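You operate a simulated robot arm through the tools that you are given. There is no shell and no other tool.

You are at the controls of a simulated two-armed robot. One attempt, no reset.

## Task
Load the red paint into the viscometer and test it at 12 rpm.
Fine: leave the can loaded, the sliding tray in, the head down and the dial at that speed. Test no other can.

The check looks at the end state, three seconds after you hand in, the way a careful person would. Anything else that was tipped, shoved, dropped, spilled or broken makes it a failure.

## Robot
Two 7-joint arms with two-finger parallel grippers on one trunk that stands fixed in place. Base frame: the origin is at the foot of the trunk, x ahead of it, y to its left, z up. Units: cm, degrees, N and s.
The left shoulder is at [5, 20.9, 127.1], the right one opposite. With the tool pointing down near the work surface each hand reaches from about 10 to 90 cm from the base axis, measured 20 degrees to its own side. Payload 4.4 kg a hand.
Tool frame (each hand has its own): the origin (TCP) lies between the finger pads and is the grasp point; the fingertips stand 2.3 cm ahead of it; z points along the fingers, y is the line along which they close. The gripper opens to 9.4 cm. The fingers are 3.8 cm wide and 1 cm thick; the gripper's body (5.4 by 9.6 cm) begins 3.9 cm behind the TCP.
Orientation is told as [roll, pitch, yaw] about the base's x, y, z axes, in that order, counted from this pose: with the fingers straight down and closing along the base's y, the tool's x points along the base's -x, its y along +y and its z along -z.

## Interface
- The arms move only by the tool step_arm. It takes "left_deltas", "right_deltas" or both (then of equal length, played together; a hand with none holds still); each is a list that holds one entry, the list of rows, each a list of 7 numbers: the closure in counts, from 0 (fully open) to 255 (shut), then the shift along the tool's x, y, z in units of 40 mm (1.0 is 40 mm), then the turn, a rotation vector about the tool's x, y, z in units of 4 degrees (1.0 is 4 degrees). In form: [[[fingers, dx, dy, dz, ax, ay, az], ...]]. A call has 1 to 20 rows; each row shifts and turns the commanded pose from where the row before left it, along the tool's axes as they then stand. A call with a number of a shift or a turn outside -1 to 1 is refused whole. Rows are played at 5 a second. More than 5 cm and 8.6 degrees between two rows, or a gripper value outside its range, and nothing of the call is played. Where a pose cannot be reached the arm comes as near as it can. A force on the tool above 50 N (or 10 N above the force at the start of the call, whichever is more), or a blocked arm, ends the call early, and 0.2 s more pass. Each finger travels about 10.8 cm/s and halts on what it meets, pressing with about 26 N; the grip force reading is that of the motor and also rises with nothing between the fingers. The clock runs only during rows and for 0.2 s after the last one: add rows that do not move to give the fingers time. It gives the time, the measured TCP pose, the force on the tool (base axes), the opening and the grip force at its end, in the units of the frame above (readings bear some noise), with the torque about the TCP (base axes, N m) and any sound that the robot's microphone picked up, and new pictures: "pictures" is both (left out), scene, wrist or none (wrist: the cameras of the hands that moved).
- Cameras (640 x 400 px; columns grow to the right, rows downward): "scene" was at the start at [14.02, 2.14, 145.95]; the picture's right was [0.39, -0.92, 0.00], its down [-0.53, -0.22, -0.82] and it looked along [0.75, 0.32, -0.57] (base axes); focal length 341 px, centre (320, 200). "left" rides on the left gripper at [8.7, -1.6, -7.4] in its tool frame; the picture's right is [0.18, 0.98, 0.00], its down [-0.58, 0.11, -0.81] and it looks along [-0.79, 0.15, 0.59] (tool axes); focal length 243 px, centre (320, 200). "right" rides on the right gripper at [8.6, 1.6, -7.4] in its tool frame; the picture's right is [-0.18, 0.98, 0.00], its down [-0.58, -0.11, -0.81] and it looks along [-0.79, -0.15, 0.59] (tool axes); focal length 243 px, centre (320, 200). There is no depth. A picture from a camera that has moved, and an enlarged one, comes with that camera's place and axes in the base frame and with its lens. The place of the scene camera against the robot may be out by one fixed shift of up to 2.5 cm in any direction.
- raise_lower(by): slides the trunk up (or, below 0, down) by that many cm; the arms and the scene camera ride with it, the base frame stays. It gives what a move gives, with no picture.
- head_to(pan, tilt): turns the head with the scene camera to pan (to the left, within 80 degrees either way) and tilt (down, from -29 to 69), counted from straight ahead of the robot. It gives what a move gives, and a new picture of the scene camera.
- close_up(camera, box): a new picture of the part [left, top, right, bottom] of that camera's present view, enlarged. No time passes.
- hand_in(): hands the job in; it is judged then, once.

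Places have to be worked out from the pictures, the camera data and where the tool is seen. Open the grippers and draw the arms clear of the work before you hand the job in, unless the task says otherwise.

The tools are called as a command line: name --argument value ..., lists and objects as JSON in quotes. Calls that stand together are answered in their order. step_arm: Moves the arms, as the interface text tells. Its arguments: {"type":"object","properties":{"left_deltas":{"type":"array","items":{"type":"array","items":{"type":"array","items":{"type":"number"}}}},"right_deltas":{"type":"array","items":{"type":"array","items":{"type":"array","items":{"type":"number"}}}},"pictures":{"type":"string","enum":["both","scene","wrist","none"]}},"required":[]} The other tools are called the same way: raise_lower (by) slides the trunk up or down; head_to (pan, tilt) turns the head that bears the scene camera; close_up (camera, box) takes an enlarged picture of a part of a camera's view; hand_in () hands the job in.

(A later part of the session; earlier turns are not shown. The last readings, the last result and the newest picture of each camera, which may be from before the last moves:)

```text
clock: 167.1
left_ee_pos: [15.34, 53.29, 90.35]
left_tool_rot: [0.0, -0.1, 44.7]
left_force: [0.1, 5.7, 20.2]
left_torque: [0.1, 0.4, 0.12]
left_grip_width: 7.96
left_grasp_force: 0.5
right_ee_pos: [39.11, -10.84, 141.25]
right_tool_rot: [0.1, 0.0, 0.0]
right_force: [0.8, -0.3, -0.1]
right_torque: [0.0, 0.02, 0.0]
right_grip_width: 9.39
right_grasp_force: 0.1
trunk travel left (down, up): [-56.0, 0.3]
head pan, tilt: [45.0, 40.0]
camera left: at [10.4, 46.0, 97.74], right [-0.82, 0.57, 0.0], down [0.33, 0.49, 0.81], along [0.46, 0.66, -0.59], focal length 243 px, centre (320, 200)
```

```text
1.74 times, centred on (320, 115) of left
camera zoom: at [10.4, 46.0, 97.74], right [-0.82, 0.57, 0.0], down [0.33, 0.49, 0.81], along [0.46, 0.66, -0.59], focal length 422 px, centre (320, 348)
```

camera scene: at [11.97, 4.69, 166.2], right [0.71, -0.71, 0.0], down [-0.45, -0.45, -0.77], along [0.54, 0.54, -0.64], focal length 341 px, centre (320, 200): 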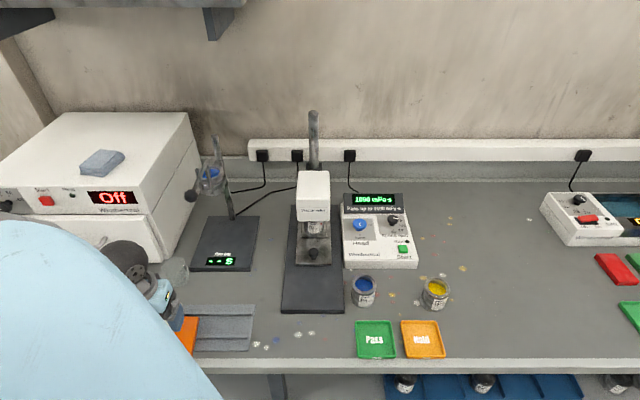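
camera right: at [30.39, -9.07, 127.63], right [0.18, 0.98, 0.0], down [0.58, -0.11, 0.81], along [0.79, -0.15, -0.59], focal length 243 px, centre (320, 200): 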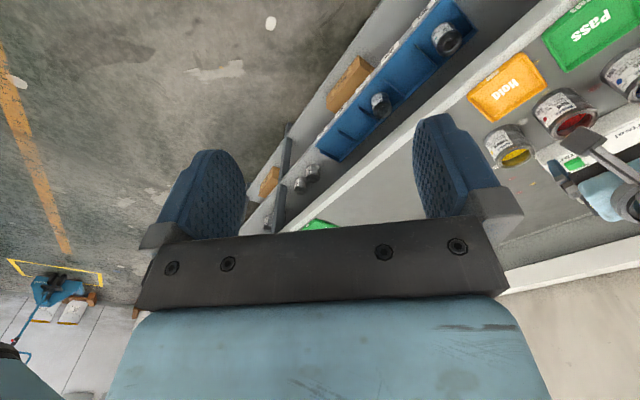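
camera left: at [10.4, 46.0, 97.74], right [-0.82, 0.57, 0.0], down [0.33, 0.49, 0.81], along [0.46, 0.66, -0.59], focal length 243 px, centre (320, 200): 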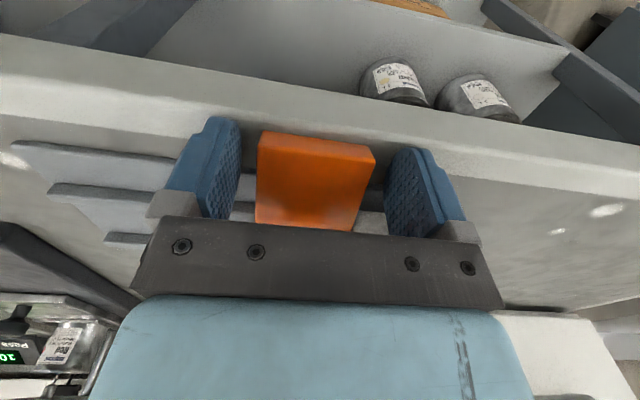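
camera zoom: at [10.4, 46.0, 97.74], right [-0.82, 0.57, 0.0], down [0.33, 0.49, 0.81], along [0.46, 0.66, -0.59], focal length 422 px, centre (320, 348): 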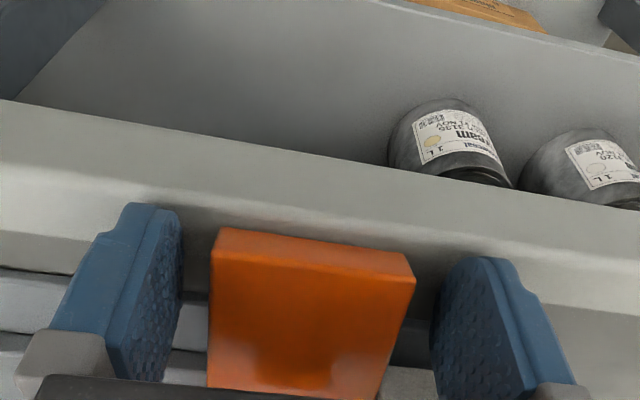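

Gaps are now even on both sides; the fingertips rest on the bench surface (z about 88). I lift 3 mm and close on the slab.

step_arm --left_deltas '[[[40, 0, 0, -0.09, 0, 0, 0], [60, 0, 0, 0, 0, 0, 0], [75, 0, 0, 0, 0, 0, 0], [90, 0, 0, 0, 0, 0, 0], [120, 0, 0, 0, 0, 0, 0], [170, 0, 0, 0, 0, 0, 0], [170, 0, 0, 0, 0, 0, 0]]]' --pictures "wrist"

close_up --camera "left" --box '[200, 0, 440, 230]'

```text
clock: 168.7
left_ee_pos: [15.29, 53.29, 90.63]
left_tool_rot: [0.0, 0.1, 44.8]
left_force: [-0.7, 0.2, 0.1]
left_torque: [-0.04, 0.0, 0.0]
left_grip_width: 5.44
left_grasp_force: 26.0
right_ee_pos: [39.16, -10.5, 141.05]
right_tool_rot: [0.1, 0.1, 0.0]
right_force: [-0.3, -0.2, 0.1]
right_torque: [0.0, 0.0, -0.02]
right_grip_width: 9.4
right_grasp_force: 0.1
trunk travel left (down, up): [-56.0, 0.3]
head pan, tilt: [45.0, 40.0]
camera left: at [10.4, 46.09, 98.04], right [-0.82, 0.57, 0.0], down [0.34, 0.49, 0.81], along [0.46, 0.66, -0.59], focal length 243 px, centre (320, 200)
```

left: 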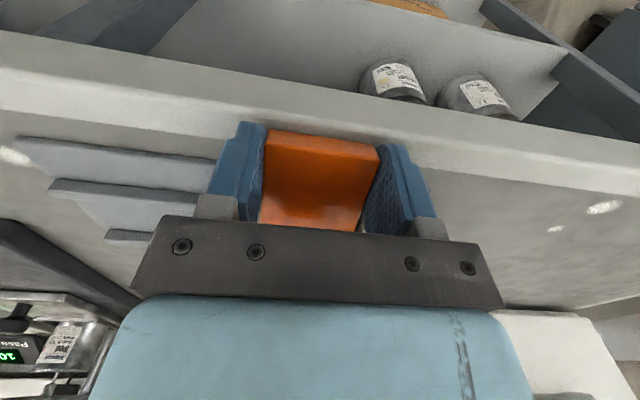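

```text
1.74 times, centred on (320, 115) of left
camera zoom: at [10.4, 46.09, 98.04], right [-0.82, 0.57, 0.0], down [0.34, 0.49, 0.81], along [0.46, 0.66, -0.59], focal length 422 px, centre (320, 348)
```

zoom: 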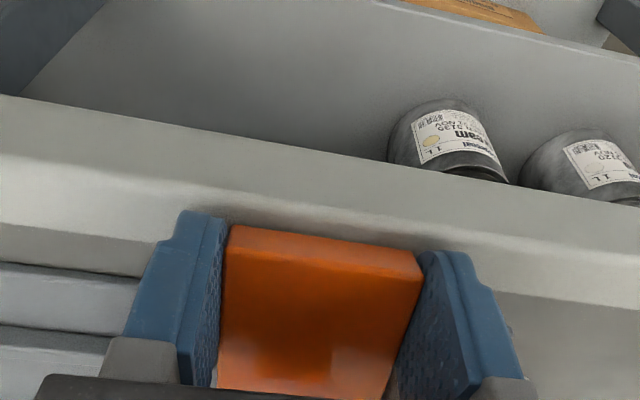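

The orange slab is gripped (5.4 cm wide). I lift it 5 cm and check how it hangs.

step_arm --left_deltas '[[[190, 0, 0, -0.2, 0, 0, 0], [190, 0, 0, -0.3, 0, 0, 0], [190, 0, 0, -0.4, 0, 0, 0], [190, 0, 0, -0.4, 0, 0, 0], [190, 0, 0, 0, 0, 0, 0]]]' --pictures "both"

close_up --camera "left" --box '[200, 0, 440, 230]'

close_up --camera "scene" --box '[110, 230, 290, 370]'

```text
clock: 169.9
left_ee_pos: [15.45, 53.32, 95.73]
left_tool_rot: [0.0, 0.1, 44.7]
left_force: [-0.1, 0.5, -1.1]
left_torque: [-0.01, 0.04, 0.03]
left_grip_width: 5.39
left_grasp_force: 26.1
right_ee_pos: [39.17, -10.66, 141.07]
right_tool_rot: [0.0, 0.1, 0.0]
right_force: [0.4, -0.3, 0.7]
right_torque: [-0.02, -0.01, -0.01]
right_grip_width: 9.4
right_grasp_force: 0.2
trunk travel left (down, up): [-56.0, 0.3]
head pan, tilt: [45.0, 40.0]
camera scene: at [11.94, 4.73, 166.2], right [0.71, -0.71, 0.0], down [-0.45, -0.45, -0.77], along [0.54, 0.54, -0.64], focal length 341 px, centre (320, 200)
camera left: at [10.54, 46.13, 103.17], right [-0.82, 0.57, 0.0], down [0.34, 0.49, 0.81], along [0.46, 0.66, -0.59], focal length 243 px, centre (320, 200)
```

scene: 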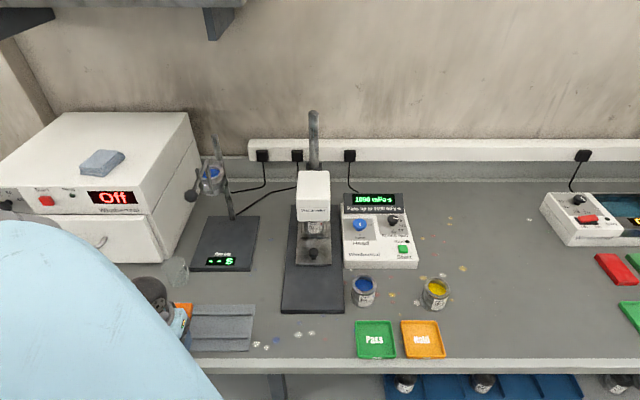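
left: 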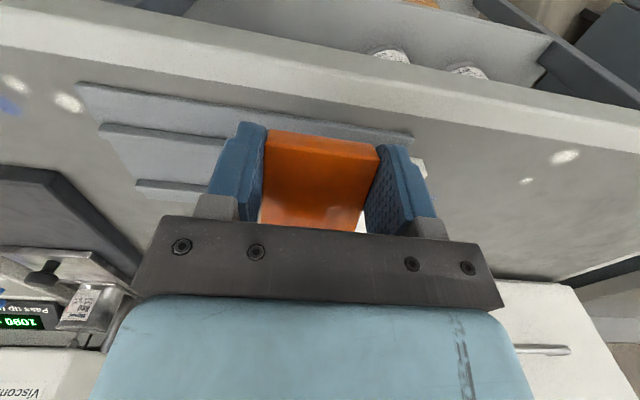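

```text
1.74 times, centred on (320, 115) of left
camera zoom: at [10.54, 46.13, 103.17], right [-0.82, 0.57, 0.0], down [0.34, 0.49, 0.81], along [0.46, 0.66, -0.59], focal length 422 px, centre (320, 348)
```

zoom: 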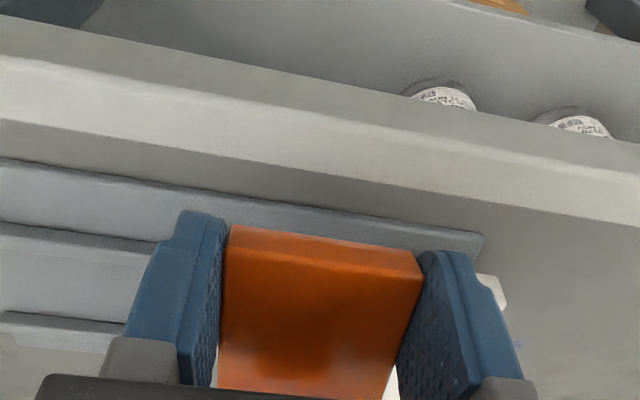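

```text
2.86 times, centred on (200, 300) of scene
camera zoom: at [11.94, 4.73, 166.2], right [0.71, -0.71, 0.0], down [-0.45, -0.45, -0.77], along [0.54, 0.54, -0.64], focal length 973 px, centre (663, -86)
```

zoom: 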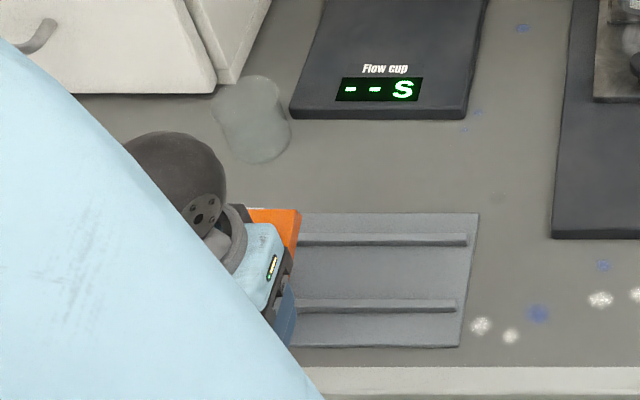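

The slab hangs firmly, still tilted about 13° with the far end up. I carry it right to its old place, turn it to the rack's angle and level it by pitching the hand.

step_arm --left_deltas '[[[190, 0, 0, -0.4, 0, 0, 0], [190, -0.245, -0.58, 0, 0, 0, 0], [190, -0.245, -0.58, 0, 0, 0, 0], [190, -0.245, -0.58, 0, 0, 0, 0], [190, -0.245, -0.58, 0, 0, 0, 0], [190, 0, 0, 0, 0, 0, -0.45], [190, 0, 0, 0, 0, 0.9, 0], [190, 0, 0, 0, 0, 0.9, 0], [190, 0, 0, 0, 0, 0.8, 0], [190, 0, 0, 0, 0, 0.7, 0], [190, 0, 0, 0, 0, 0, 0]]]' --pictures "both"

close_up --camera "left" --box '[200, 0, 440, 230]'

close_up --camera "scene" --box '[110, 230, 290, 370]'

```text
clock: 172.3
left_ee_pos: [24.84, 49.48, 97.24]
left_tool_rot: [-0.1, 13.4, 46.6]
left_force: [-0.2, 0.4, -0.6]
left_torque: [-0.03, 0.0, 0.01]
left_grip_width: 5.41
left_grasp_force: 25.6
right_ee_pos: [39.18, -10.62, 141.06]
right_tool_rot: [-0.1, 0.0, 0.0]
right_force: [1.0, 0.2, 0.0]
right_torque: [0.0, 0.0, 0.02]
right_grip_width: 9.39
right_grasp_force: 0.1
trunk travel left (down, up): [-56.0, 0.3]
head pan, tilt: [45.0, 40.0]
camera scene: at [11.91, 4.7, 166.2], right [0.71, -0.71, 0.0], down [-0.45, -0.45, -0.77], along [0.54, 0.54, -0.64], focal length 341 px, centre (320, 200)
camera left: at [21.36, 43.55, 106.6], right [-0.84, 0.55, 0.04], down [0.44, 0.62, 0.65], along [0.33, 0.56, -0.76], focal length 243 px, centre (320, 200)
```

scene: 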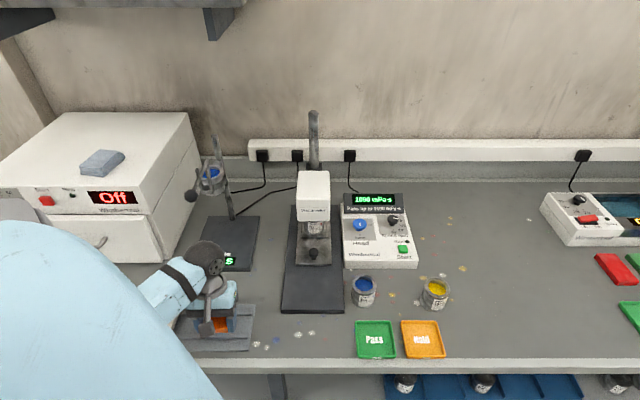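
left: 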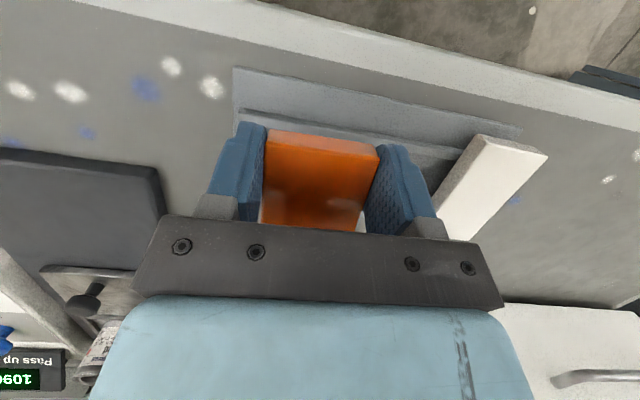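

```text
1.74 times, centred on (320, 115) of left
camera zoom: at [21.36, 43.55, 106.6], right [-0.84, 0.55, 0.04], down [0.44, 0.62, 0.65], along [0.33, 0.56, -0.76], focal length 422 px, centre (320, 348)
```

zoom: 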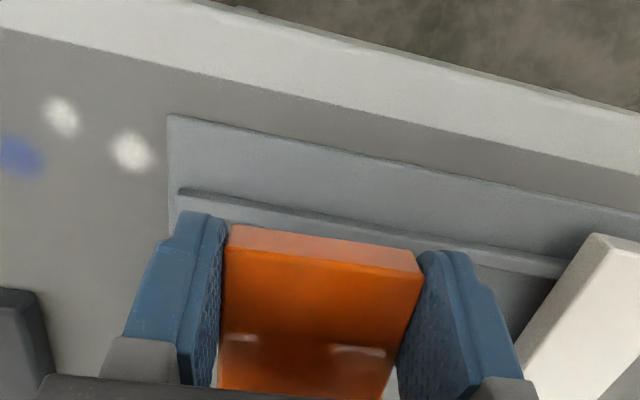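

```text
2.86 times, centred on (200, 300) of scene
camera zoom: at [11.91, 4.7, 166.2], right [0.71, -0.71, 0.0], down [-0.45, -0.45, -0.77], along [0.54, 0.54, -0.64], focal length 973 px, centre (663, -86)
```

zoom: 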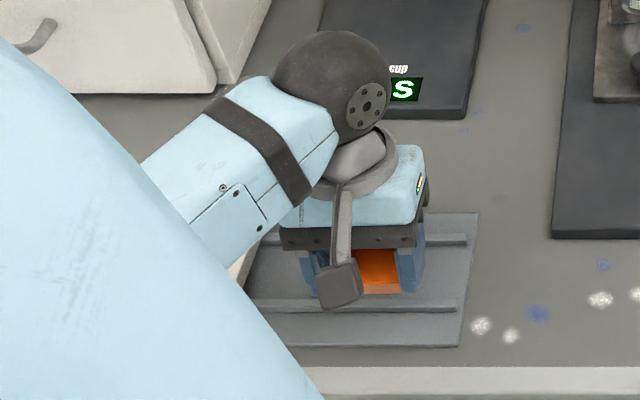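

The slab is level and over its old place; its near end matches the original within a few millimetres. I lower it most of the way.

step_arm --left_deltas '[[[190, -0.085, 0, 0.25, 0, 0, 0], [190, -0.085, 0, 0.25, 0, 0, 0], [190, -0.085, 0, 0.25, 0, 0, 0], [190, -0.07, 0, 0.2, 0, 0, 0], [190, 0, 0, 0, 0, 0, 0]]]' --pictures "both"

close_up --camera "left" --box '[200, 0, 440, 230]'

close_up --camera "scene" --box '[110, 230, 290, 370]'

```text
clock: 173.5
left_ee_pos: [25.02, 49.76, 93.33]
left_tool_rot: [-0.1, 13.3, 46.7]
left_force: [0.5, 0.0, -0.1]
left_torque: [-0.04, 0.01, -0.01]
left_grip_width: 5.45
left_grasp_force: 26.1
right_ee_pos: [39.05, -10.8, 141.18]
right_tool_rot: [-0.1, 0.0, 0.0]
right_force: [-0.2, -0.1, 0.2]
right_torque: [0.01, 0.0, 0.02]
right_grip_width: 9.38
right_grasp_force: 0.1
trunk travel left (down, up): [-56.0, 0.3]
head pan, tilt: [45.0, 40.0]
camera scene: at [11.93, 4.71, 166.2], right [0.71, -0.71, 0.0], down [-0.45, -0.45, -0.77], along [0.54, 0.54, -0.64], focal length 341 px, centre (320, 200)
camera left: at [21.65, 43.77, 102.57], right [-0.84, 0.55, 0.04], down [0.44, 0.62, 0.65], along [0.33, 0.56, -0.76], focal length 243 px, centre (320, 200)
```

scene: 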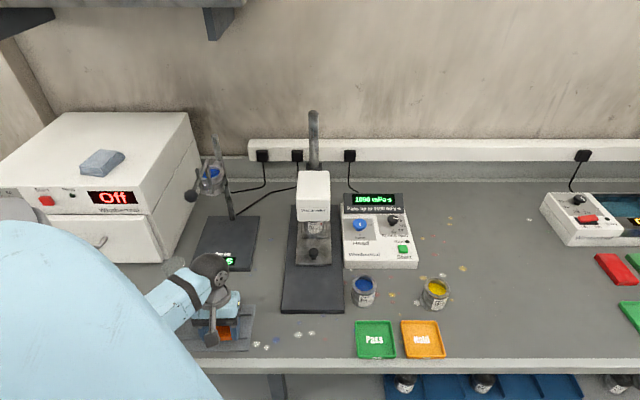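
left: 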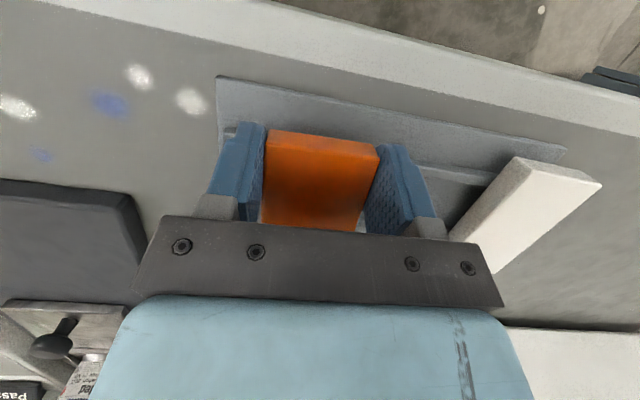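

```text
1.74 times, centred on (320, 115) of left
camera zoom: at [21.65, 43.77, 102.57], right [-0.84, 0.55, 0.04], down [0.44, 0.62, 0.65], along [0.33, 0.56, -0.76], focal length 422 px, centre (320, 348)
```

zoom: 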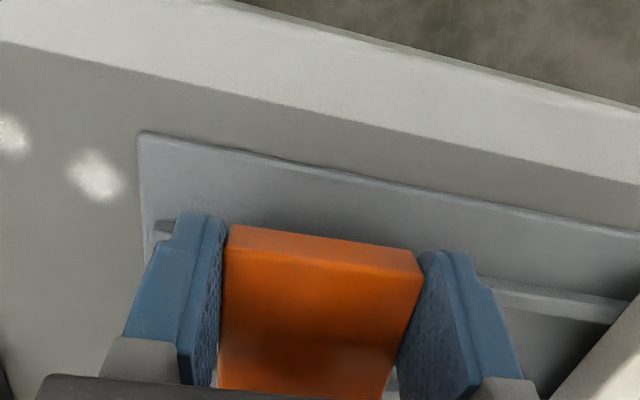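

```text
2.86 times, centred on (200, 300) of scene
camera zoom: at [11.93, 4.71, 166.2], right [0.71, -0.71, 0.0], down [-0.45, -0.45, -0.77], along [0.54, 0.54, -0.64], focal length 973 px, centre (663, -86)
```

zoom: 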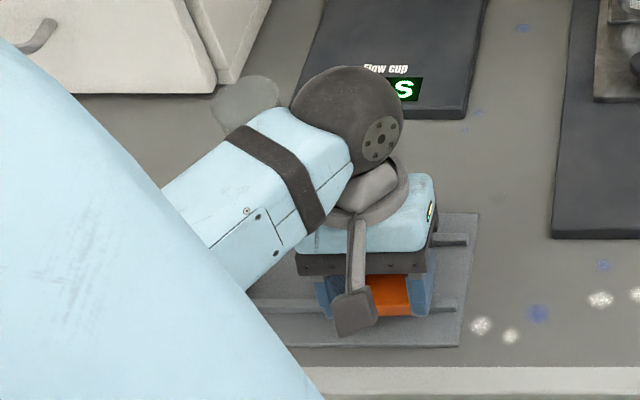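

Position relative to the rack edge matches the original. I lower the last centimetre in small steps, watching force.

step_arm --left_deltas '[[[190, -0.04, 0, 0.17, 0, 0, 0], [190, 0, 0, 0, 0, 0, 0]]]' --pictures "none"

step_arm --left_deltas '[[[190, -0.018, 0, 0.075, 0, 0, 0], [190, 0, 0, 0, 0, 0, 0]]]' --pictures "none"

```text
clock: 174.1
left_ee_pos: [25.05, 49.99, 92.76]
left_tool_rot: [-0.1, 13.3, 46.6]
left_force: [-0.3, -0.3, -0.7]
left_torque: [-0.02, 0.0, 0.0]
left_grip_width: 5.44
left_grasp_force: 26.4
right_ee_pos: [39.22, -10.64, 141.08]
right_tool_rot: [0.0, 0.0, -0.1]
right_force: [0.8, 0.0, 0.1]
right_torque: [-0.02, 0.01, -0.04]
right_grip_width: 9.41
right_grasp_force: 0.2
trunk travel left (down, up): [-56.0, 0.3]
head pan, tilt: [45.0, 40.0]
```

```text
clock: 174.7
left_ee_pos: [24.98, 49.83, 92.34]
left_tool_rot: [0.0, 13.4, 46.6]
left_force: [0.2, 0.0, -1.1]
left_torque: [-0.05, 0.04, 0.0]
left_grip_width: 5.45
left_grasp_force: 26.0
right_ee_pos: [39.11, -10.69, 141.06]
right_tool_rot: [0.0, 0.0, 0.0]
right_force: [-0.1, -0.9, 0.0]
right_torque: [0.02, 0.01, 0.03]
right_grip_width: 9.41
right_grasp_force: 0.1
trunk travel left (down, up): [-56.0, 0.3]
head pan, tilt: [45.0, 40.0]
```

No contact yet at z 92.3; I continue down.

step_arm --left_deltas '[[[190, -0.018, 0, 0.075, 0, 0, 0], [190, 0, 0, 0, 0, 0, 0]]]' --pictures "none"

step_arm --left_deltas '[[[190, -0.012, 0, 0.05, 0, 0, 0], [190, 0, 0, 0, 0, 0, 0]]]' --pictures "wrist"

close_up --camera "left" --box '[200, 0, 440, 230]'

```text
clock: 175.3
left_ee_pos: [25.03, 49.88, 92.26]
left_tool_rot: [0.1, 13.2, 46.6]
left_force: [-0.3, 0.8, 13.5]
left_torque: [0.49, 0.28, 0.06]
left_grip_width: 5.42
left_grasp_force: 25.8
right_ee_pos: [39.15, -10.84, 141.05]
right_tool_rot: [0.1, 0.0, 0.0]
right_force: [0.2, 0.0, -0.4]
right_torque: [0.03, 0.01, 0.0]
right_grip_width: 9.4
right_grasp_force: 0.1
trunk travel left (down, up): [-56.0, 0.3]
head pan, tilt: [45.0, 40.0]
```

```text
clock: 175.9
left_ee_pos: [24.95, 49.88, 92.29]
left_tool_rot: [0.0, 12.8, 46.6]
left_force: [-2.8, 9.0, 37.1]
left_torque: [1.4, 0.7, -0.2]
left_grip_width: 5.45
left_grasp_force: 25.8
right_ee_pos: [39.05, -10.92, 141.21]
right_tool_rot: [0.1, -0.1, 0.1]
right_force: [-0.3, -0.1, -0.5]
right_torque: [0.01, -0.02, -0.01]
right_grip_width: 9.36
right_grasp_force: 0.0
trunk travel left (down, up): [-56.0, 0.3]
head pan, tilt: [45.0, 40.0]
camera left: at [21.54, 43.83, 101.4], right [-0.84, 0.54, 0.04], down [0.43, 0.62, 0.66], along [0.33, 0.57, -0.75], focal length 243 px, centre (320, 200)
```

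left: 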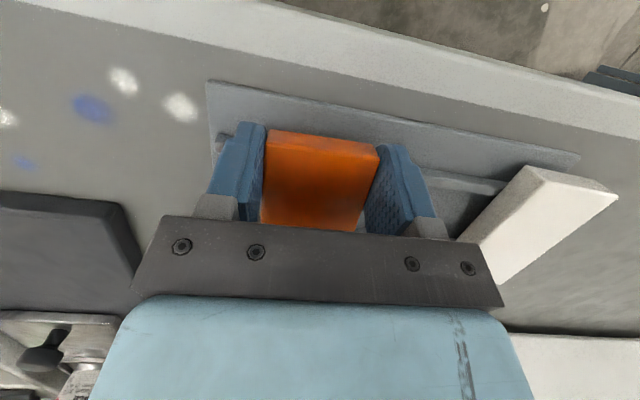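

```text
1.74 times, centred on (320, 115) of left
camera zoom: at [21.54, 43.83, 101.4], right [-0.84, 0.54, 0.04], down [0.43, 0.62, 0.66], along [0.33, 0.57, -0.75], focal length 422 px, centre (320, 348)
```

zoom: 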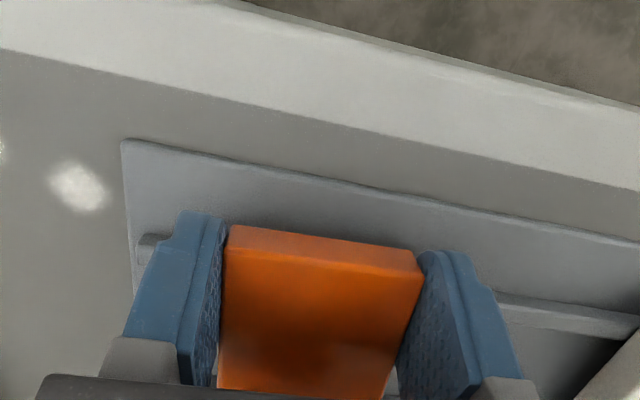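

The fingertip rests on the front rail, so the slab is only 2–3 mm above its seat. I relieve the press and open slowly to set it down.

step_arm --left_deltas '[[[190, 0.02, 0, -0.08, 0, 0, 0], [150, 0, 0, 0, 0, 0, 0], [115, 0, 0, 0, 0, 0, 0], [100, 0, 0, 0, 0, 0, 0], [80, 0, 0, 0, 0, 0, 0], [50, 0, 0, 0, 0, 0, 0], [50, 0, 0, 0, 0, 0, 0]]]' --pictures "wrist"

close_up --camera "left" --box '[200, 0, 440, 230]'

```text
clock: 177.5
left_ee_pos: [24.94, 49.65, 92.19]
left_tool_rot: [0.1, 13.4, 46.6]
left_force: [7.9, -5.5, 12.4]
left_torque: [0.33, 0.05, -0.18]
left_grip_width: 7.1
left_grasp_force: 0.1
right_ee_pos: [39.13, -10.88, 141.01]
right_tool_rot: [0.0, 0.0, -0.1]
right_force: [-0.2, -0.6, 0.1]
right_torque: [0.0, 0.03, 0.01]
right_grip_width: 9.4
right_grasp_force: 0.0
trunk travel left (down, up): [-56.0, 0.3]
head pan, tilt: [45.0, 40.0]
camera left: at [21.59, 43.66, 101.51], right [-0.84, 0.55, 0.04], down [0.44, 0.62, 0.65], along [0.33, 0.56, -0.76], focal length 243 px, centre (320, 200)
```

left: 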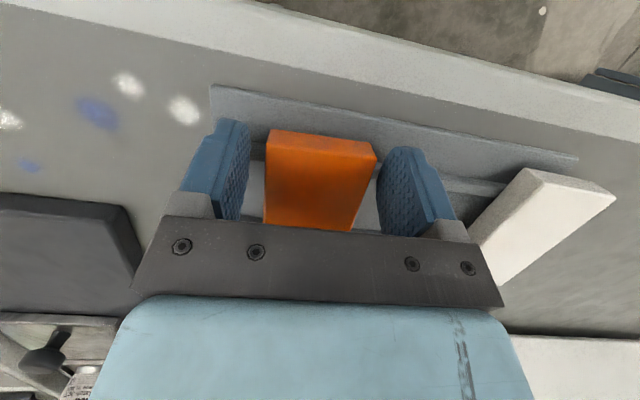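

```text
1.74 times, centred on (320, 115) of left
camera zoom: at [21.59, 43.66, 101.51], right [-0.84, 0.55, 0.04], down [0.44, 0.62, 0.65], along [0.33, 0.56, -0.76], focal length 422 px, centre (320, 348)
```

zoom: 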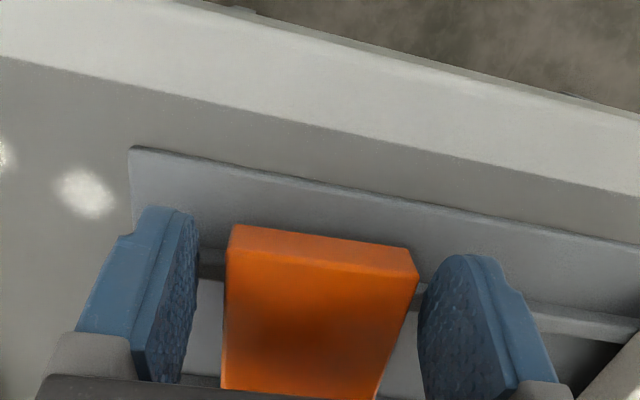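

The slab is down on the rack. I raise the hand straight up, straighten it and look.

step_arm --left_deltas '[[[50, 0.058, 0, -0.243, 0, 0, 0], [50, 0.15, 0, -0.63, 0, 0, 0], [50, 0.174, 0, -0.73, 0, 0, 0], [50, 0.174, 0, -0.73, 0, 0, 0], [50, 0.174, 0, -0.73, 0, 0, 0], [50, 0, 0, 0, 0, -1, 0], [50, 0, 0, 0, 0, -1, 0], [50, 0, 0, 0, 0, -1, 0], [50, 0, 0, 0, 0, -0.35, 0], [50, 0.5, -0.3, -0.5, 0, 0, 0], [50, 0.5, -0.3, -0.5, 0, 0, 0], [50, 0, 0, 0, 0, 0, 0]]]' --pictures "both"

close_up --camera "left" --box '[200, 0, 440, 230]'

close_up --camera "scene" --box '[110, 230, 290, 370]'

```text
clock: 180.1
left_ee_pos: [23.87, 45.26, 108.66]
left_tool_rot: [-0.1, -0.2, 46.6]
left_force: [-0.3, -0.2, 0.6]
left_torque: [0.02, -0.03, 0.01]
left_grip_width: 7.56
left_grasp_force: 0.1
right_ee_pos: [39.12, -10.63, 140.99]
right_tool_rot: [0.0, 0.1, 0.0]
right_force: [-0.4, 0.4, 0.4]
right_torque: [0.02, 0.01, 0.01]
right_grip_width: 9.42
right_grasp_force: 0.0
trunk travel left (down, up): [-56.0, 0.3]
head pan, tilt: [45.0, 40.0]
camera scene: at [11.95, 4.8, 166.19], right [0.71, -0.71, 0.0], down [-0.45, -0.46, -0.77], along [0.54, 0.54, -0.64], focal length 341 px, centre (320, 200)
camera left: at [19.14, 37.76, 116.18], right [-0.84, 0.54, 0.0], down [0.32, 0.5, 0.81], along [0.44, 0.68, -0.59], focal length 243 px, centre (320, 200)
```

scene: 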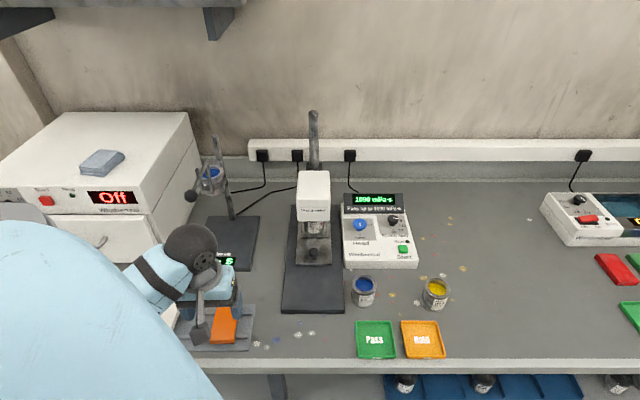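
left: 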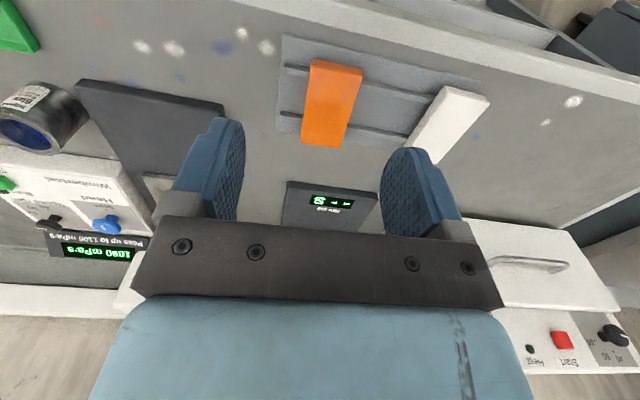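

```text
1.74 times, centred on (320, 115) of left
camera zoom: at [19.14, 37.76, 116.18], right [-0.84, 0.54, 0.0], down [0.32, 0.5, 0.81], along [0.44, 0.68, -0.59], focal length 422 px, centre (320, 348)
```

zoom: 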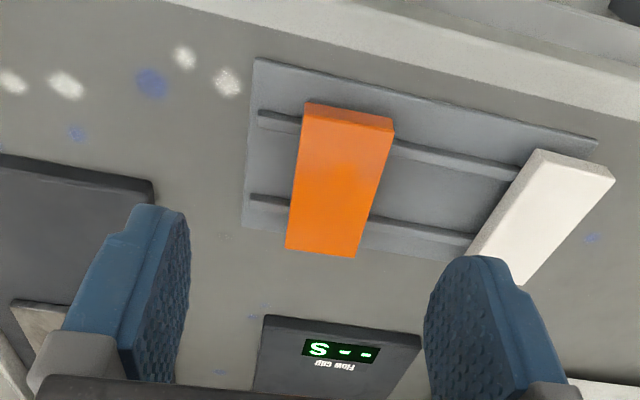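

```text
2.86 times, centred on (200, 300) of scene
camera zoom: at [11.95, 4.8, 166.19], right [0.71, -0.71, 0.0], down [-0.45, -0.46, -0.77], along [0.54, 0.54, -0.64], focal length 973 px, centre (663, -86)
```

zoom: 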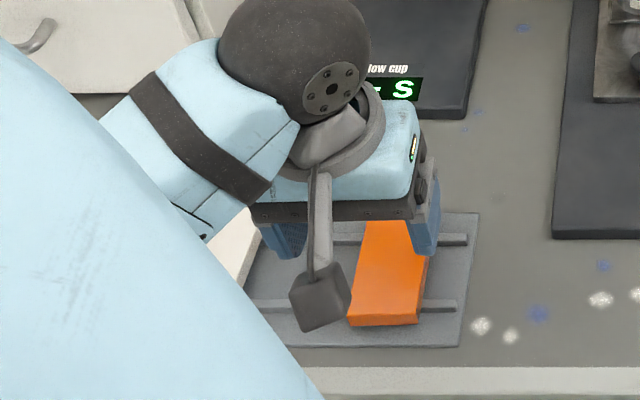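

The orange slab is back within a few millimetres of its original place. Next the white slab: I move above it.

step_arm --left_deltas '[[[48, -0.36, 0.82, 0.2, 0, 0, 0], [48, -0.36, 0.82, 0.2, 0, 0, 0], [48, -0.36, 0.82, 0.2, 0, 0, 0], [48, -0.36, 0.82, 0.2, 0, 0, 0], [48, -0.36, 0.82, 0.2, 0, 0, 0], [48, 0, 0, 0, 0, 0, 0.4], [48, 0, 0, 0, 0, 0, 0]]]' --pictures "both"

close_up --camera "left" --box '[200, 0, 440, 230]'

```text
clock: 181.7
left_ee_pos: [16.96, 61.59, 104.71]
left_tool_rot: [0.0, 0.0, 44.9]
left_force: [-0.5, 0.1, -0.3]
left_torque: [0.0, 0.02, 0.02]
left_grip_width: 7.62
left_grasp_force: 0.0
right_ee_pos: [39.01, -10.66, 140.96]
right_tool_rot: [0.0, 0.0, 0.0]
right_force: [0.0, -1.2, -0.1]
right_torque: [0.0, -0.02, -0.01]
right_grip_width: 9.4
right_grasp_force: 0.1
trunk travel left (down, up): [-56.0, 0.3]
head pan, tilt: [45.0, 40.0]
camera scene: at [11.93, 4.73, 166.2], right [0.71, -0.71, 0.0], down [-0.45, -0.45, -0.77], along [0.54, 0.54, -0.64], focal length 341 px, centre (320, 200)
camera left: at [12.01, 54.37, 112.21], right [-0.83, 0.56, 0.0], down [0.33, 0.49, 0.81], along [0.46, 0.67, -0.59], focal length 243 px, centre (320, 200)
```

scene: 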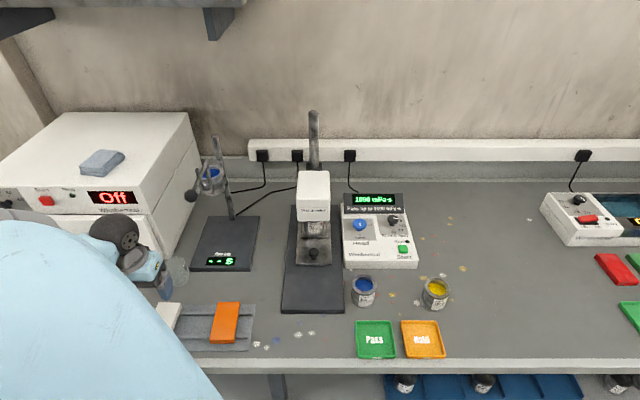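
left: 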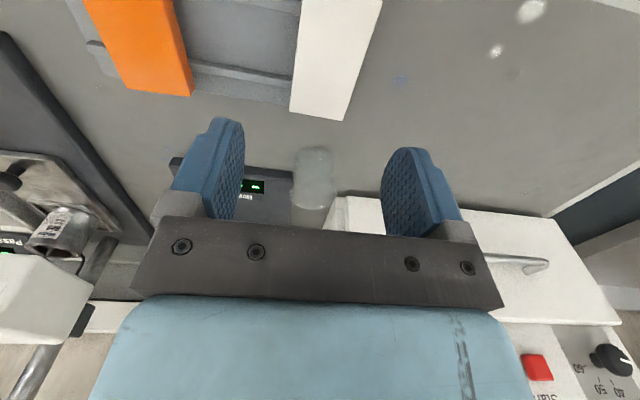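

```text
1.74 times, centred on (320, 115) of left
camera zoom: at [12.01, 54.37, 112.21], right [-0.83, 0.56, 0.0], down [0.33, 0.49, 0.81], along [0.46, 0.67, -0.59], focal length 422 px, centre (320, 348)
```

zoom: 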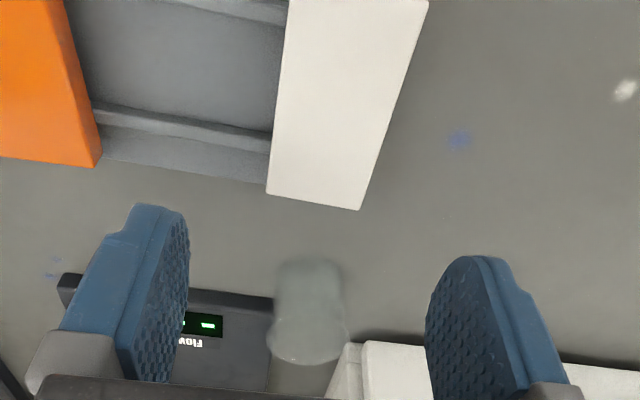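

White slab centre is about (17.15, 62.7), yaw 44.5; its original was about (19.6, 59.9), yaw 48. I centre over it and go down to grip.

step_arm --left_deltas '[[[48, -0.23, 0.165, 0.7, 0, 0, 0], [48, 0, 0, 0.9, 0, 0, 0], [48, 0, 0, 0.6, 0, 0, 0], [48, 0, 0, 0, 0, 0, 0]]]' --pictures "wrist"

close_up --camera "left" --box '[200, 0, 440, 230]'

```text
clock: 182.7
left_ee_pos: [17.17, 62.77, 95.95]
left_tool_rot: [-0.2, -0.1, 45.0]
left_force: [-0.3, 0.4, -0.5]
left_torque: [0.02, 0.0, -0.03]
left_grip_width: 7.64
left_grasp_force: 0.0
right_ee_pos: [39.12, -10.65, 141.08]
right_tool_rot: [0.0, 0.0, 0.1]
right_force: [-0.3, 0.7, 0.3]
right_torque: [0.03, 0.0, 0.01]
right_grip_width: 9.42
right_grasp_force: 0.1
trunk travel left (down, up): [-56.0, 0.3]
head pan, tilt: [45.0, 40.0]
camera left: at [12.18, 55.51, 103.35], right [-0.83, 0.56, 0.0], down [0.33, 0.49, 0.81], along [0.46, 0.67, -0.59], focal length 243 px, centre (320, 200)
```

left: 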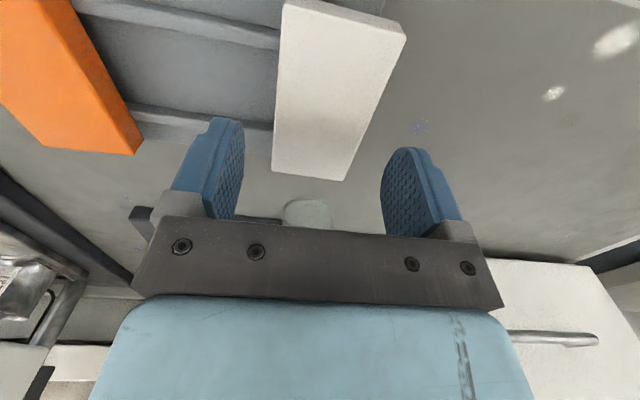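

```text
1.74 times, centred on (320, 115) of left
camera zoom: at [12.18, 55.51, 103.35], right [-0.83, 0.56, 0.0], down [0.33, 0.49, 0.81], along [0.46, 0.67, -0.59], focal length 422 px, centre (320, 348)
```

zoom: 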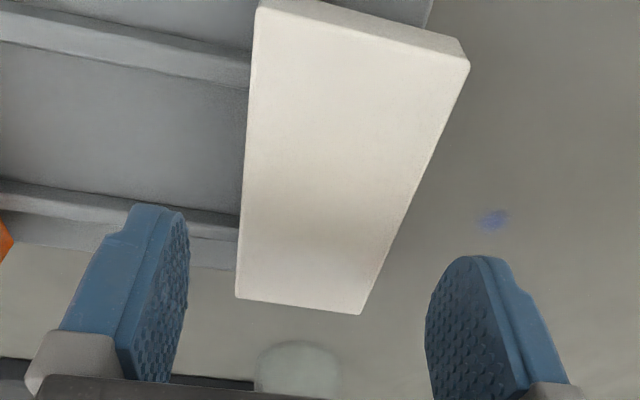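

Centred sideways. The right finger would land on the rear rail, so I shift 1.6 cm nearer, between the rails, and go down to z 91.6 before closing.

step_arm --left_deltas '[[[48, 0.4, 0.02, 0.4, 0, 0, 0], [48, 0, 0, 0.4, 0, 0, 0], [48, 0, 0, 0.28, 0, 0, 0], [48, 0, 0, 0, 0, 0, 0]]]' --pictures "wrist"

close_up --camera "left" --box '[200, 0, 440, 230]'

```text
clock: 183.7
left_ee_pos: [16.22, 61.57, 91.86]
left_tool_rot: [0.1, -0.6, 44.9]
left_force: [3.0, 8.2, 35.9]
left_torque: [-1.27, -0.65, 0.33]
left_grip_width: 7.48
left_grasp_force: 0.1
right_ee_pos: [39.18, -10.96, 141.16]
right_tool_rot: [0.3, 0.0, 0.0]
right_force: [-0.8, 0.3, -0.1]
right_torque: [-0.02, 0.04, 0.0]
right_grip_width: 9.4
right_grasp_force: 0.0
trunk travel left (down, up): [-56.0, 0.3]
head pan, tilt: [45.0, 40.0]
camera left: at [11.08, 54.31, 99.28], right [-0.83, 0.56, 0.0], down [0.33, 0.48, 0.81], along [0.46, 0.67, -0.58], focal length 243 px, centre (320, 200)
```

left: 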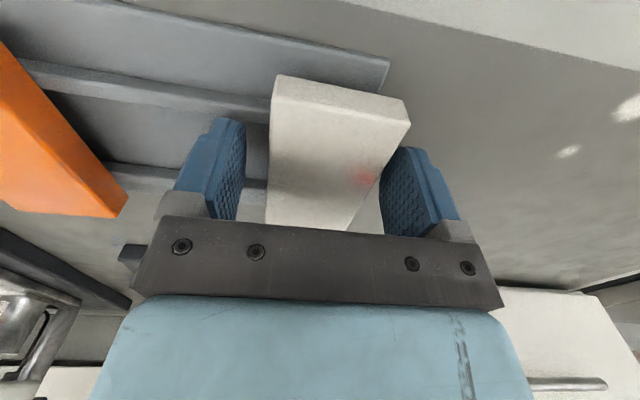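

```text
1.74 times, centred on (320, 115) of left
camera zoom: at [11.08, 54.31, 99.28], right [-0.83, 0.56, 0.0], down [0.33, 0.48, 0.81], along [0.46, 0.67, -0.58], focal length 422 px, centre (320, 348)
```

zoom: 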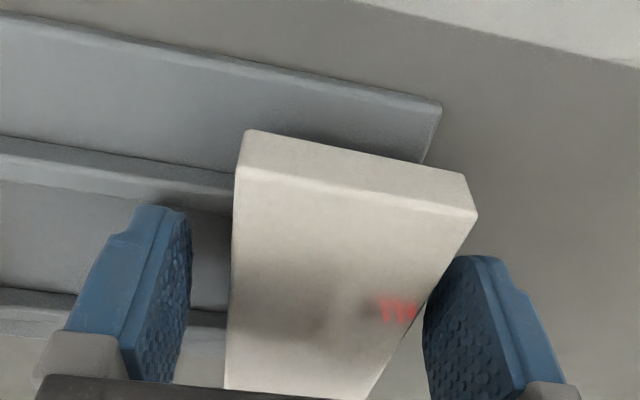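

The right fingertip stands on the front rail (36 N). I lift 3 mm and close on the slab.

step_arm --left_deltas '[[[48, 0, 0, -0.1, 0, 0, 0], [65, 0, 0, 0, 0, 0, 0], [80, 0, 0, 0, 0, 0, 0], [95, 0, 0, 0, 0, 0, 0], [120, 0, 0, 0, 0, 0, 0], [170, 0, 0, 0, 0, 0, 0], [190, 0, 0, 0, 0, 0, 0]]]' --pictures "wrist"

close_up --camera "left" --box '[200, 0, 440, 230]'

```text
clock: 185.3
left_ee_pos: [15.97, 61.76, 91.94]
left_tool_rot: [0.0, -0.1, 45.1]
left_force: [0.0, 0.0, 0.4]
left_torque: [0.0, 0.02, -0.02]
left_grip_width: 5.44
left_grasp_force: 26.0
right_ee_pos: [39.1, -10.78, 141.05]
right_tool_rot: [0.0, 0.0, 0.0]
right_force: [0.0, -0.4, 0.2]
right_torque: [0.0, -0.03, -0.03]
right_grip_width: 9.39
right_grasp_force: 0.1
trunk travel left (down, up): [-56.0, 0.3]
head pan, tilt: [45.0, 40.0]
camera left: at [11.05, 54.47, 99.42], right [-0.83, 0.56, 0.0], down [0.33, 0.49, 0.81], along [0.46, 0.67, -0.59], focal length 243 px, centre (320, 200)
```

left: 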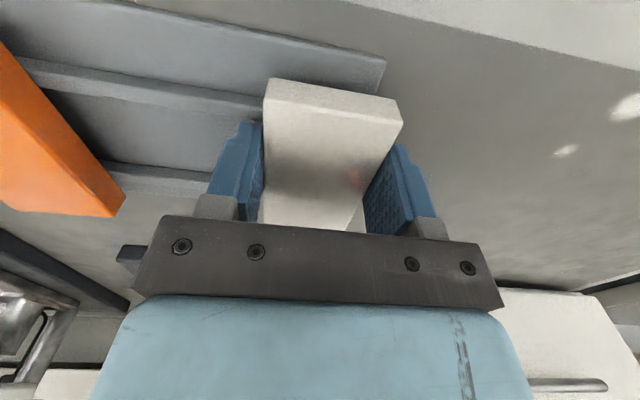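

```text
1.74 times, centred on (320, 115) of left
camera zoom: at [11.05, 54.47, 99.42], right [-0.83, 0.56, 0.0], down [0.33, 0.49, 0.81], along [0.46, 0.67, -0.59], focal length 422 px, centre (320, 348)
```

zoom: 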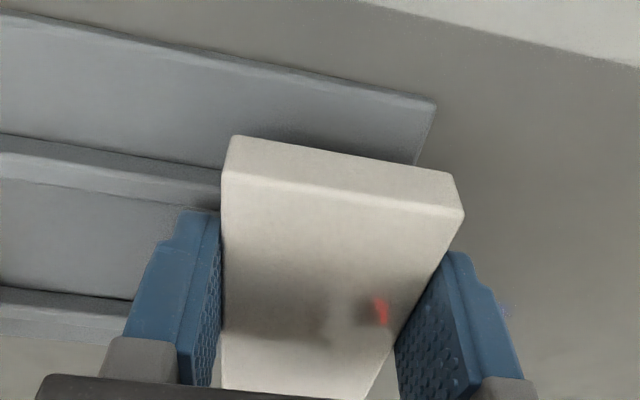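

Gripped. I lift it 1.2 cm, move it 4 cm to the right, turn it 3° and check.

step_arm --left_deltas '[[[190, 0, 0, -0.3, 0, 0, 0], [190, 0.015, -0.33, 0, 0, 0, 0], [190, 0.015, -0.33, 0, 0, 0, 0], [190, 0.015, -0.33, 0, 0, 0, 0], [190, 0, 0, 0, 0, 0, -0.75], [190, 0, 0, 0.15, 0, 0, 0], [190, 0, 0, 0, 0, 0, 0]]]' --pictures "both"

close_up --camera "left" --box '[120, 0, 440, 230]'

```text
clock: 186.9
left_ee_pos: [18.64, 58.94, 92.68]
left_tool_rot: [-0.1, -0.2, 48.0]
left_force: [0.0, 0.7, -0.8]
left_torque: [0.01, 0.01, 0.02]
left_grip_width: 5.45
left_grasp_force: 25.8
right_ee_pos: [39.18, -10.66, 140.99]
right_tool_rot: [-0.1, 0.0, 0.0]
right_force: [-0.3, 0.7, -0.3]
right_torque: [-0.01, 0.03, 0.02]
right_grip_width: 9.37
right_grasp_force: 0.1
trunk travel left (down, up): [-56.0, 0.3]
head pan, tilt: [45.0, 40.0]
camera scene: at [11.95, 4.71, 166.2], right [0.71, -0.71, 0.0], down [-0.45, -0.45, -0.77], along [0.54, 0.54, -0.64], focal length 341 px, centre (320, 200)
camera left: at [14.11, 51.41, 100.11], right [-0.85, 0.52, 0.0], down [0.31, 0.5, 0.81], along [0.42, 0.69, -0.59], focal length 243 px, centre (320, 200)
```

scene: 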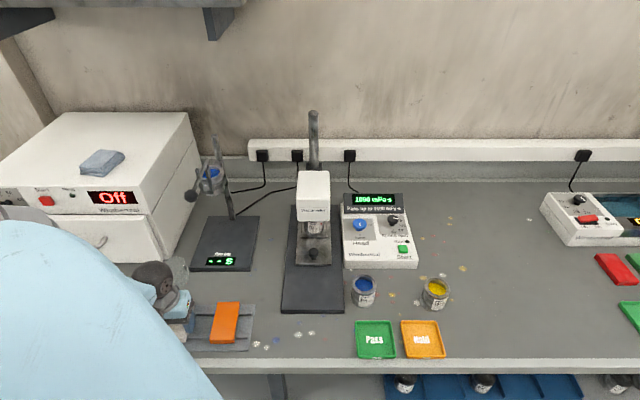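
left: 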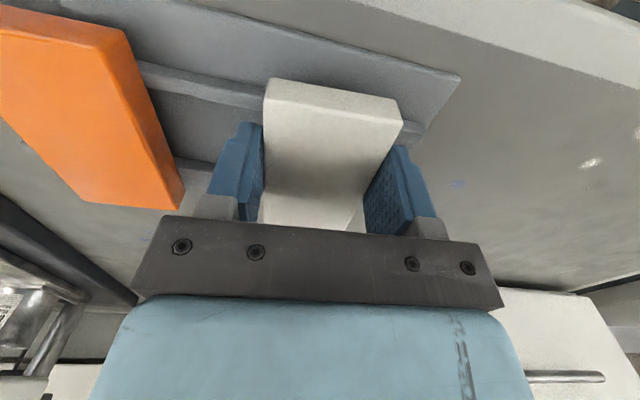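

```text
1.74 times, centred on (280, 115) of left
camera zoom: at [14.11, 51.41, 100.11], right [-0.85, 0.52, 0.0], down [0.31, 0.5, 0.81], along [0.42, 0.69, -0.59], focal length 422 px, centre (390, 348)
```

zoom: 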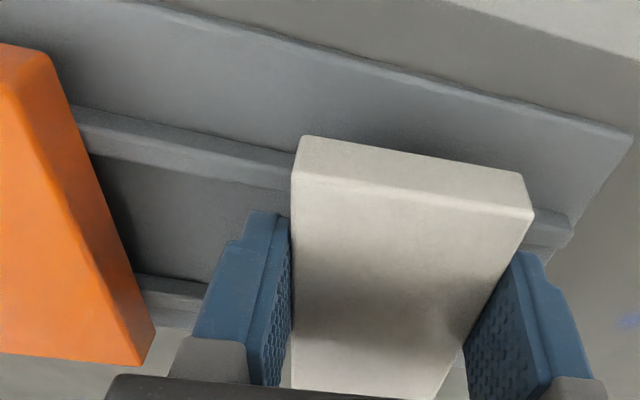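

The white slab is aligned with its old place near the rack's end. I lower it the last 6 mm and open.

step_arm --left_deltas '[[[190, 0, 0, 0.1, 0, 0, 0], [190, 0, 0, 0.07, 0, 0, 0], [190, 0, 0, 0, 0, 0, 0]]]' --pictures "none"

step_arm --left_deltas '[[[150, 0, 0, 0, 0, 0, 0], [115, 0, 0, 0, 0, 0, 0], [100, 0, 0, 0, 0, 0, 0], [80, 0, 0, 0, 0, 0, 0], [50, 0, 0, 0, 0, 0, 0], [50, 0, 0, 0, 0, 0, 0]]]' --pictures "wrist"

```text
clock: 187.7
left_ee_pos: [18.66, 58.88, 91.95]
left_tool_rot: [0.0, -0.1, 48.0]
left_force: [0.0, 0.6, -0.1]
left_torque: [-0.01, 0.0, 0.02]
left_grip_width: 5.44
left_grasp_force: 25.9
right_ee_pos: [39.13, -10.8, 140.99]
right_tool_rot: [0.0, -0.1, 0.0]
right_force: [-1.1, -1.0, 1.0]
right_torque: [-0.01, 0.04, 0.04]
right_grip_width: 9.4
right_grasp_force: 0.0
trunk travel left (down, up): [-56.0, 0.3]
head pan, tilt: [45.0, 40.0]
```

```text
clock: 189.1
left_ee_pos: [18.7, 58.84, 91.88]
left_tool_rot: [-0.1, -0.1, 48.1]
left_force: [-0.7, 0.4, 0.4]
left_torque: [0.01, 0.02, 0.01]
left_grip_width: 7.56
left_grasp_force: 0.1
right_ee_pos: [39.05, -10.58, 141.05]
right_tool_rot: [0.1, 0.0, -0.1]
right_force: [0.3, 0.1, -0.2]
right_torque: [0.02, 0.02, 0.0]
right_grip_width: 9.4
right_grasp_force: 0.0
trunk travel left (down, up): [-56.0, 0.3]
head pan, tilt: [45.0, 40.0]
camera left: at [14.13, 51.35, 99.36], right [-0.85, 0.52, 0.0], down [0.31, 0.5, 0.81], along [0.42, 0.69, -0.59], focal length 243 px, centre (320, 200)
```

left: 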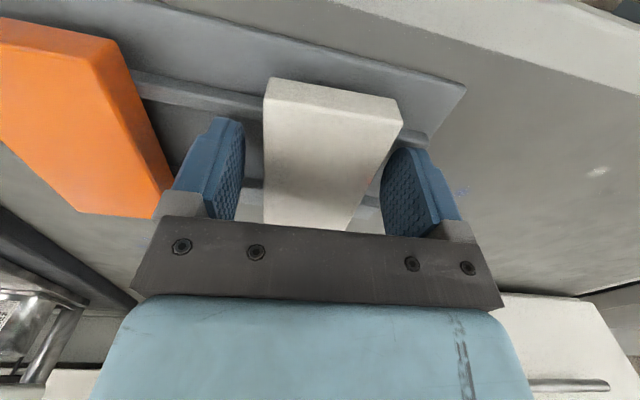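

Released cleanly. I raise the hand and go to the same camera pose as the early wrist picture (TCP 30.4, 43.1, 113, yaw 45) to compare the slabs directly.

step_arm --left_deltas '[[[50, 0, 0, -0.4, 0, 0, 0], [50, 0, 0, -0.9, 0, 0, 0], [50, 0, 0, -0.9, 0, 0, 0], [50, 0, 0, -0.9, 0, 0, 0], [50, 0, 0, -0.9, 0, 0, 0], [50, 0, 0, -0.6, 0, 0, 0], [0, 0.195, -0.95, -0.15, 0, 0, 0], [0, 0.195, -0.95, -0.15, 0, 0, 0], [0, 0.195, -0.95, -0.15, 0, 0, 0], [0, 0.195, -0.95, -0.15, 0, 0, 0], [0, 0.195, -0.95, -0.15, 0, 0, 0], [0, 0, 0, 0, 0, 0, 0.72], [0, 0, 0, 0, 0, 0, 0]]]' --pictures "both"

```text
clock: 191.9
left_ee_pos: [30.33, 43.28, 113.47]
left_tool_rot: [-0.1, -0.1, 45.1]
left_force: [-0.1, -0.1, 0.1]
left_torque: [0.03, 0.0, 0.02]
left_grip_width: 9.38
left_grasp_force: 0.0
right_ee_pos: [39.16, -10.59, 141.12]
right_tool_rot: [0.0, 0.0, 0.1]
right_force: [-0.3, 0.6, 0.0]
right_torque: [0.01, -0.02, -0.03]
right_grip_width: 9.39
right_grasp_force: 0.0
trunk travel left (down, up): [-56.0, 0.3]
head pan, tilt: [45.0, 40.0]
camera scene: at [11.96, 4.72, 166.2], right [0.71, -0.71, 0.0], down [-0.45, -0.45, -0.77], along [0.54, 0.54, -0.64], focal length 341 px, centre (320, 200)
camera left: at [25.41, 35.94, 120.94], right [-0.83, 0.56, 0.0], down [0.33, 0.49, 0.81], along [0.46, 0.67, -0.59], focal length 243 px, centre (320, 200)
```

scene: 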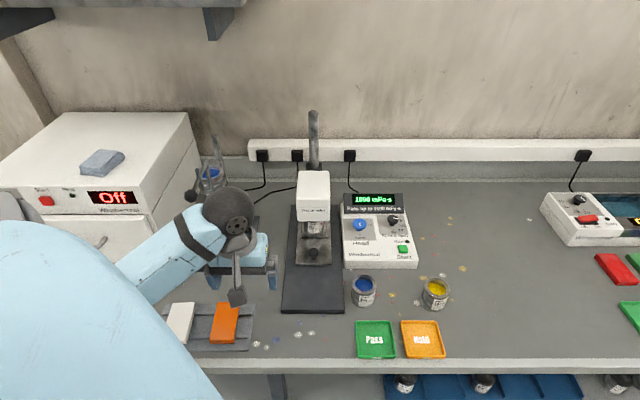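
left: 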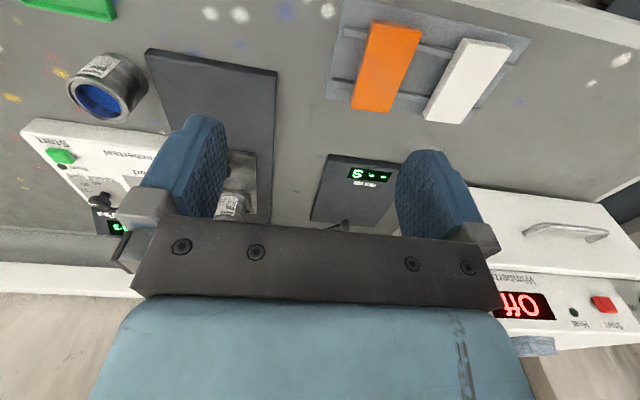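

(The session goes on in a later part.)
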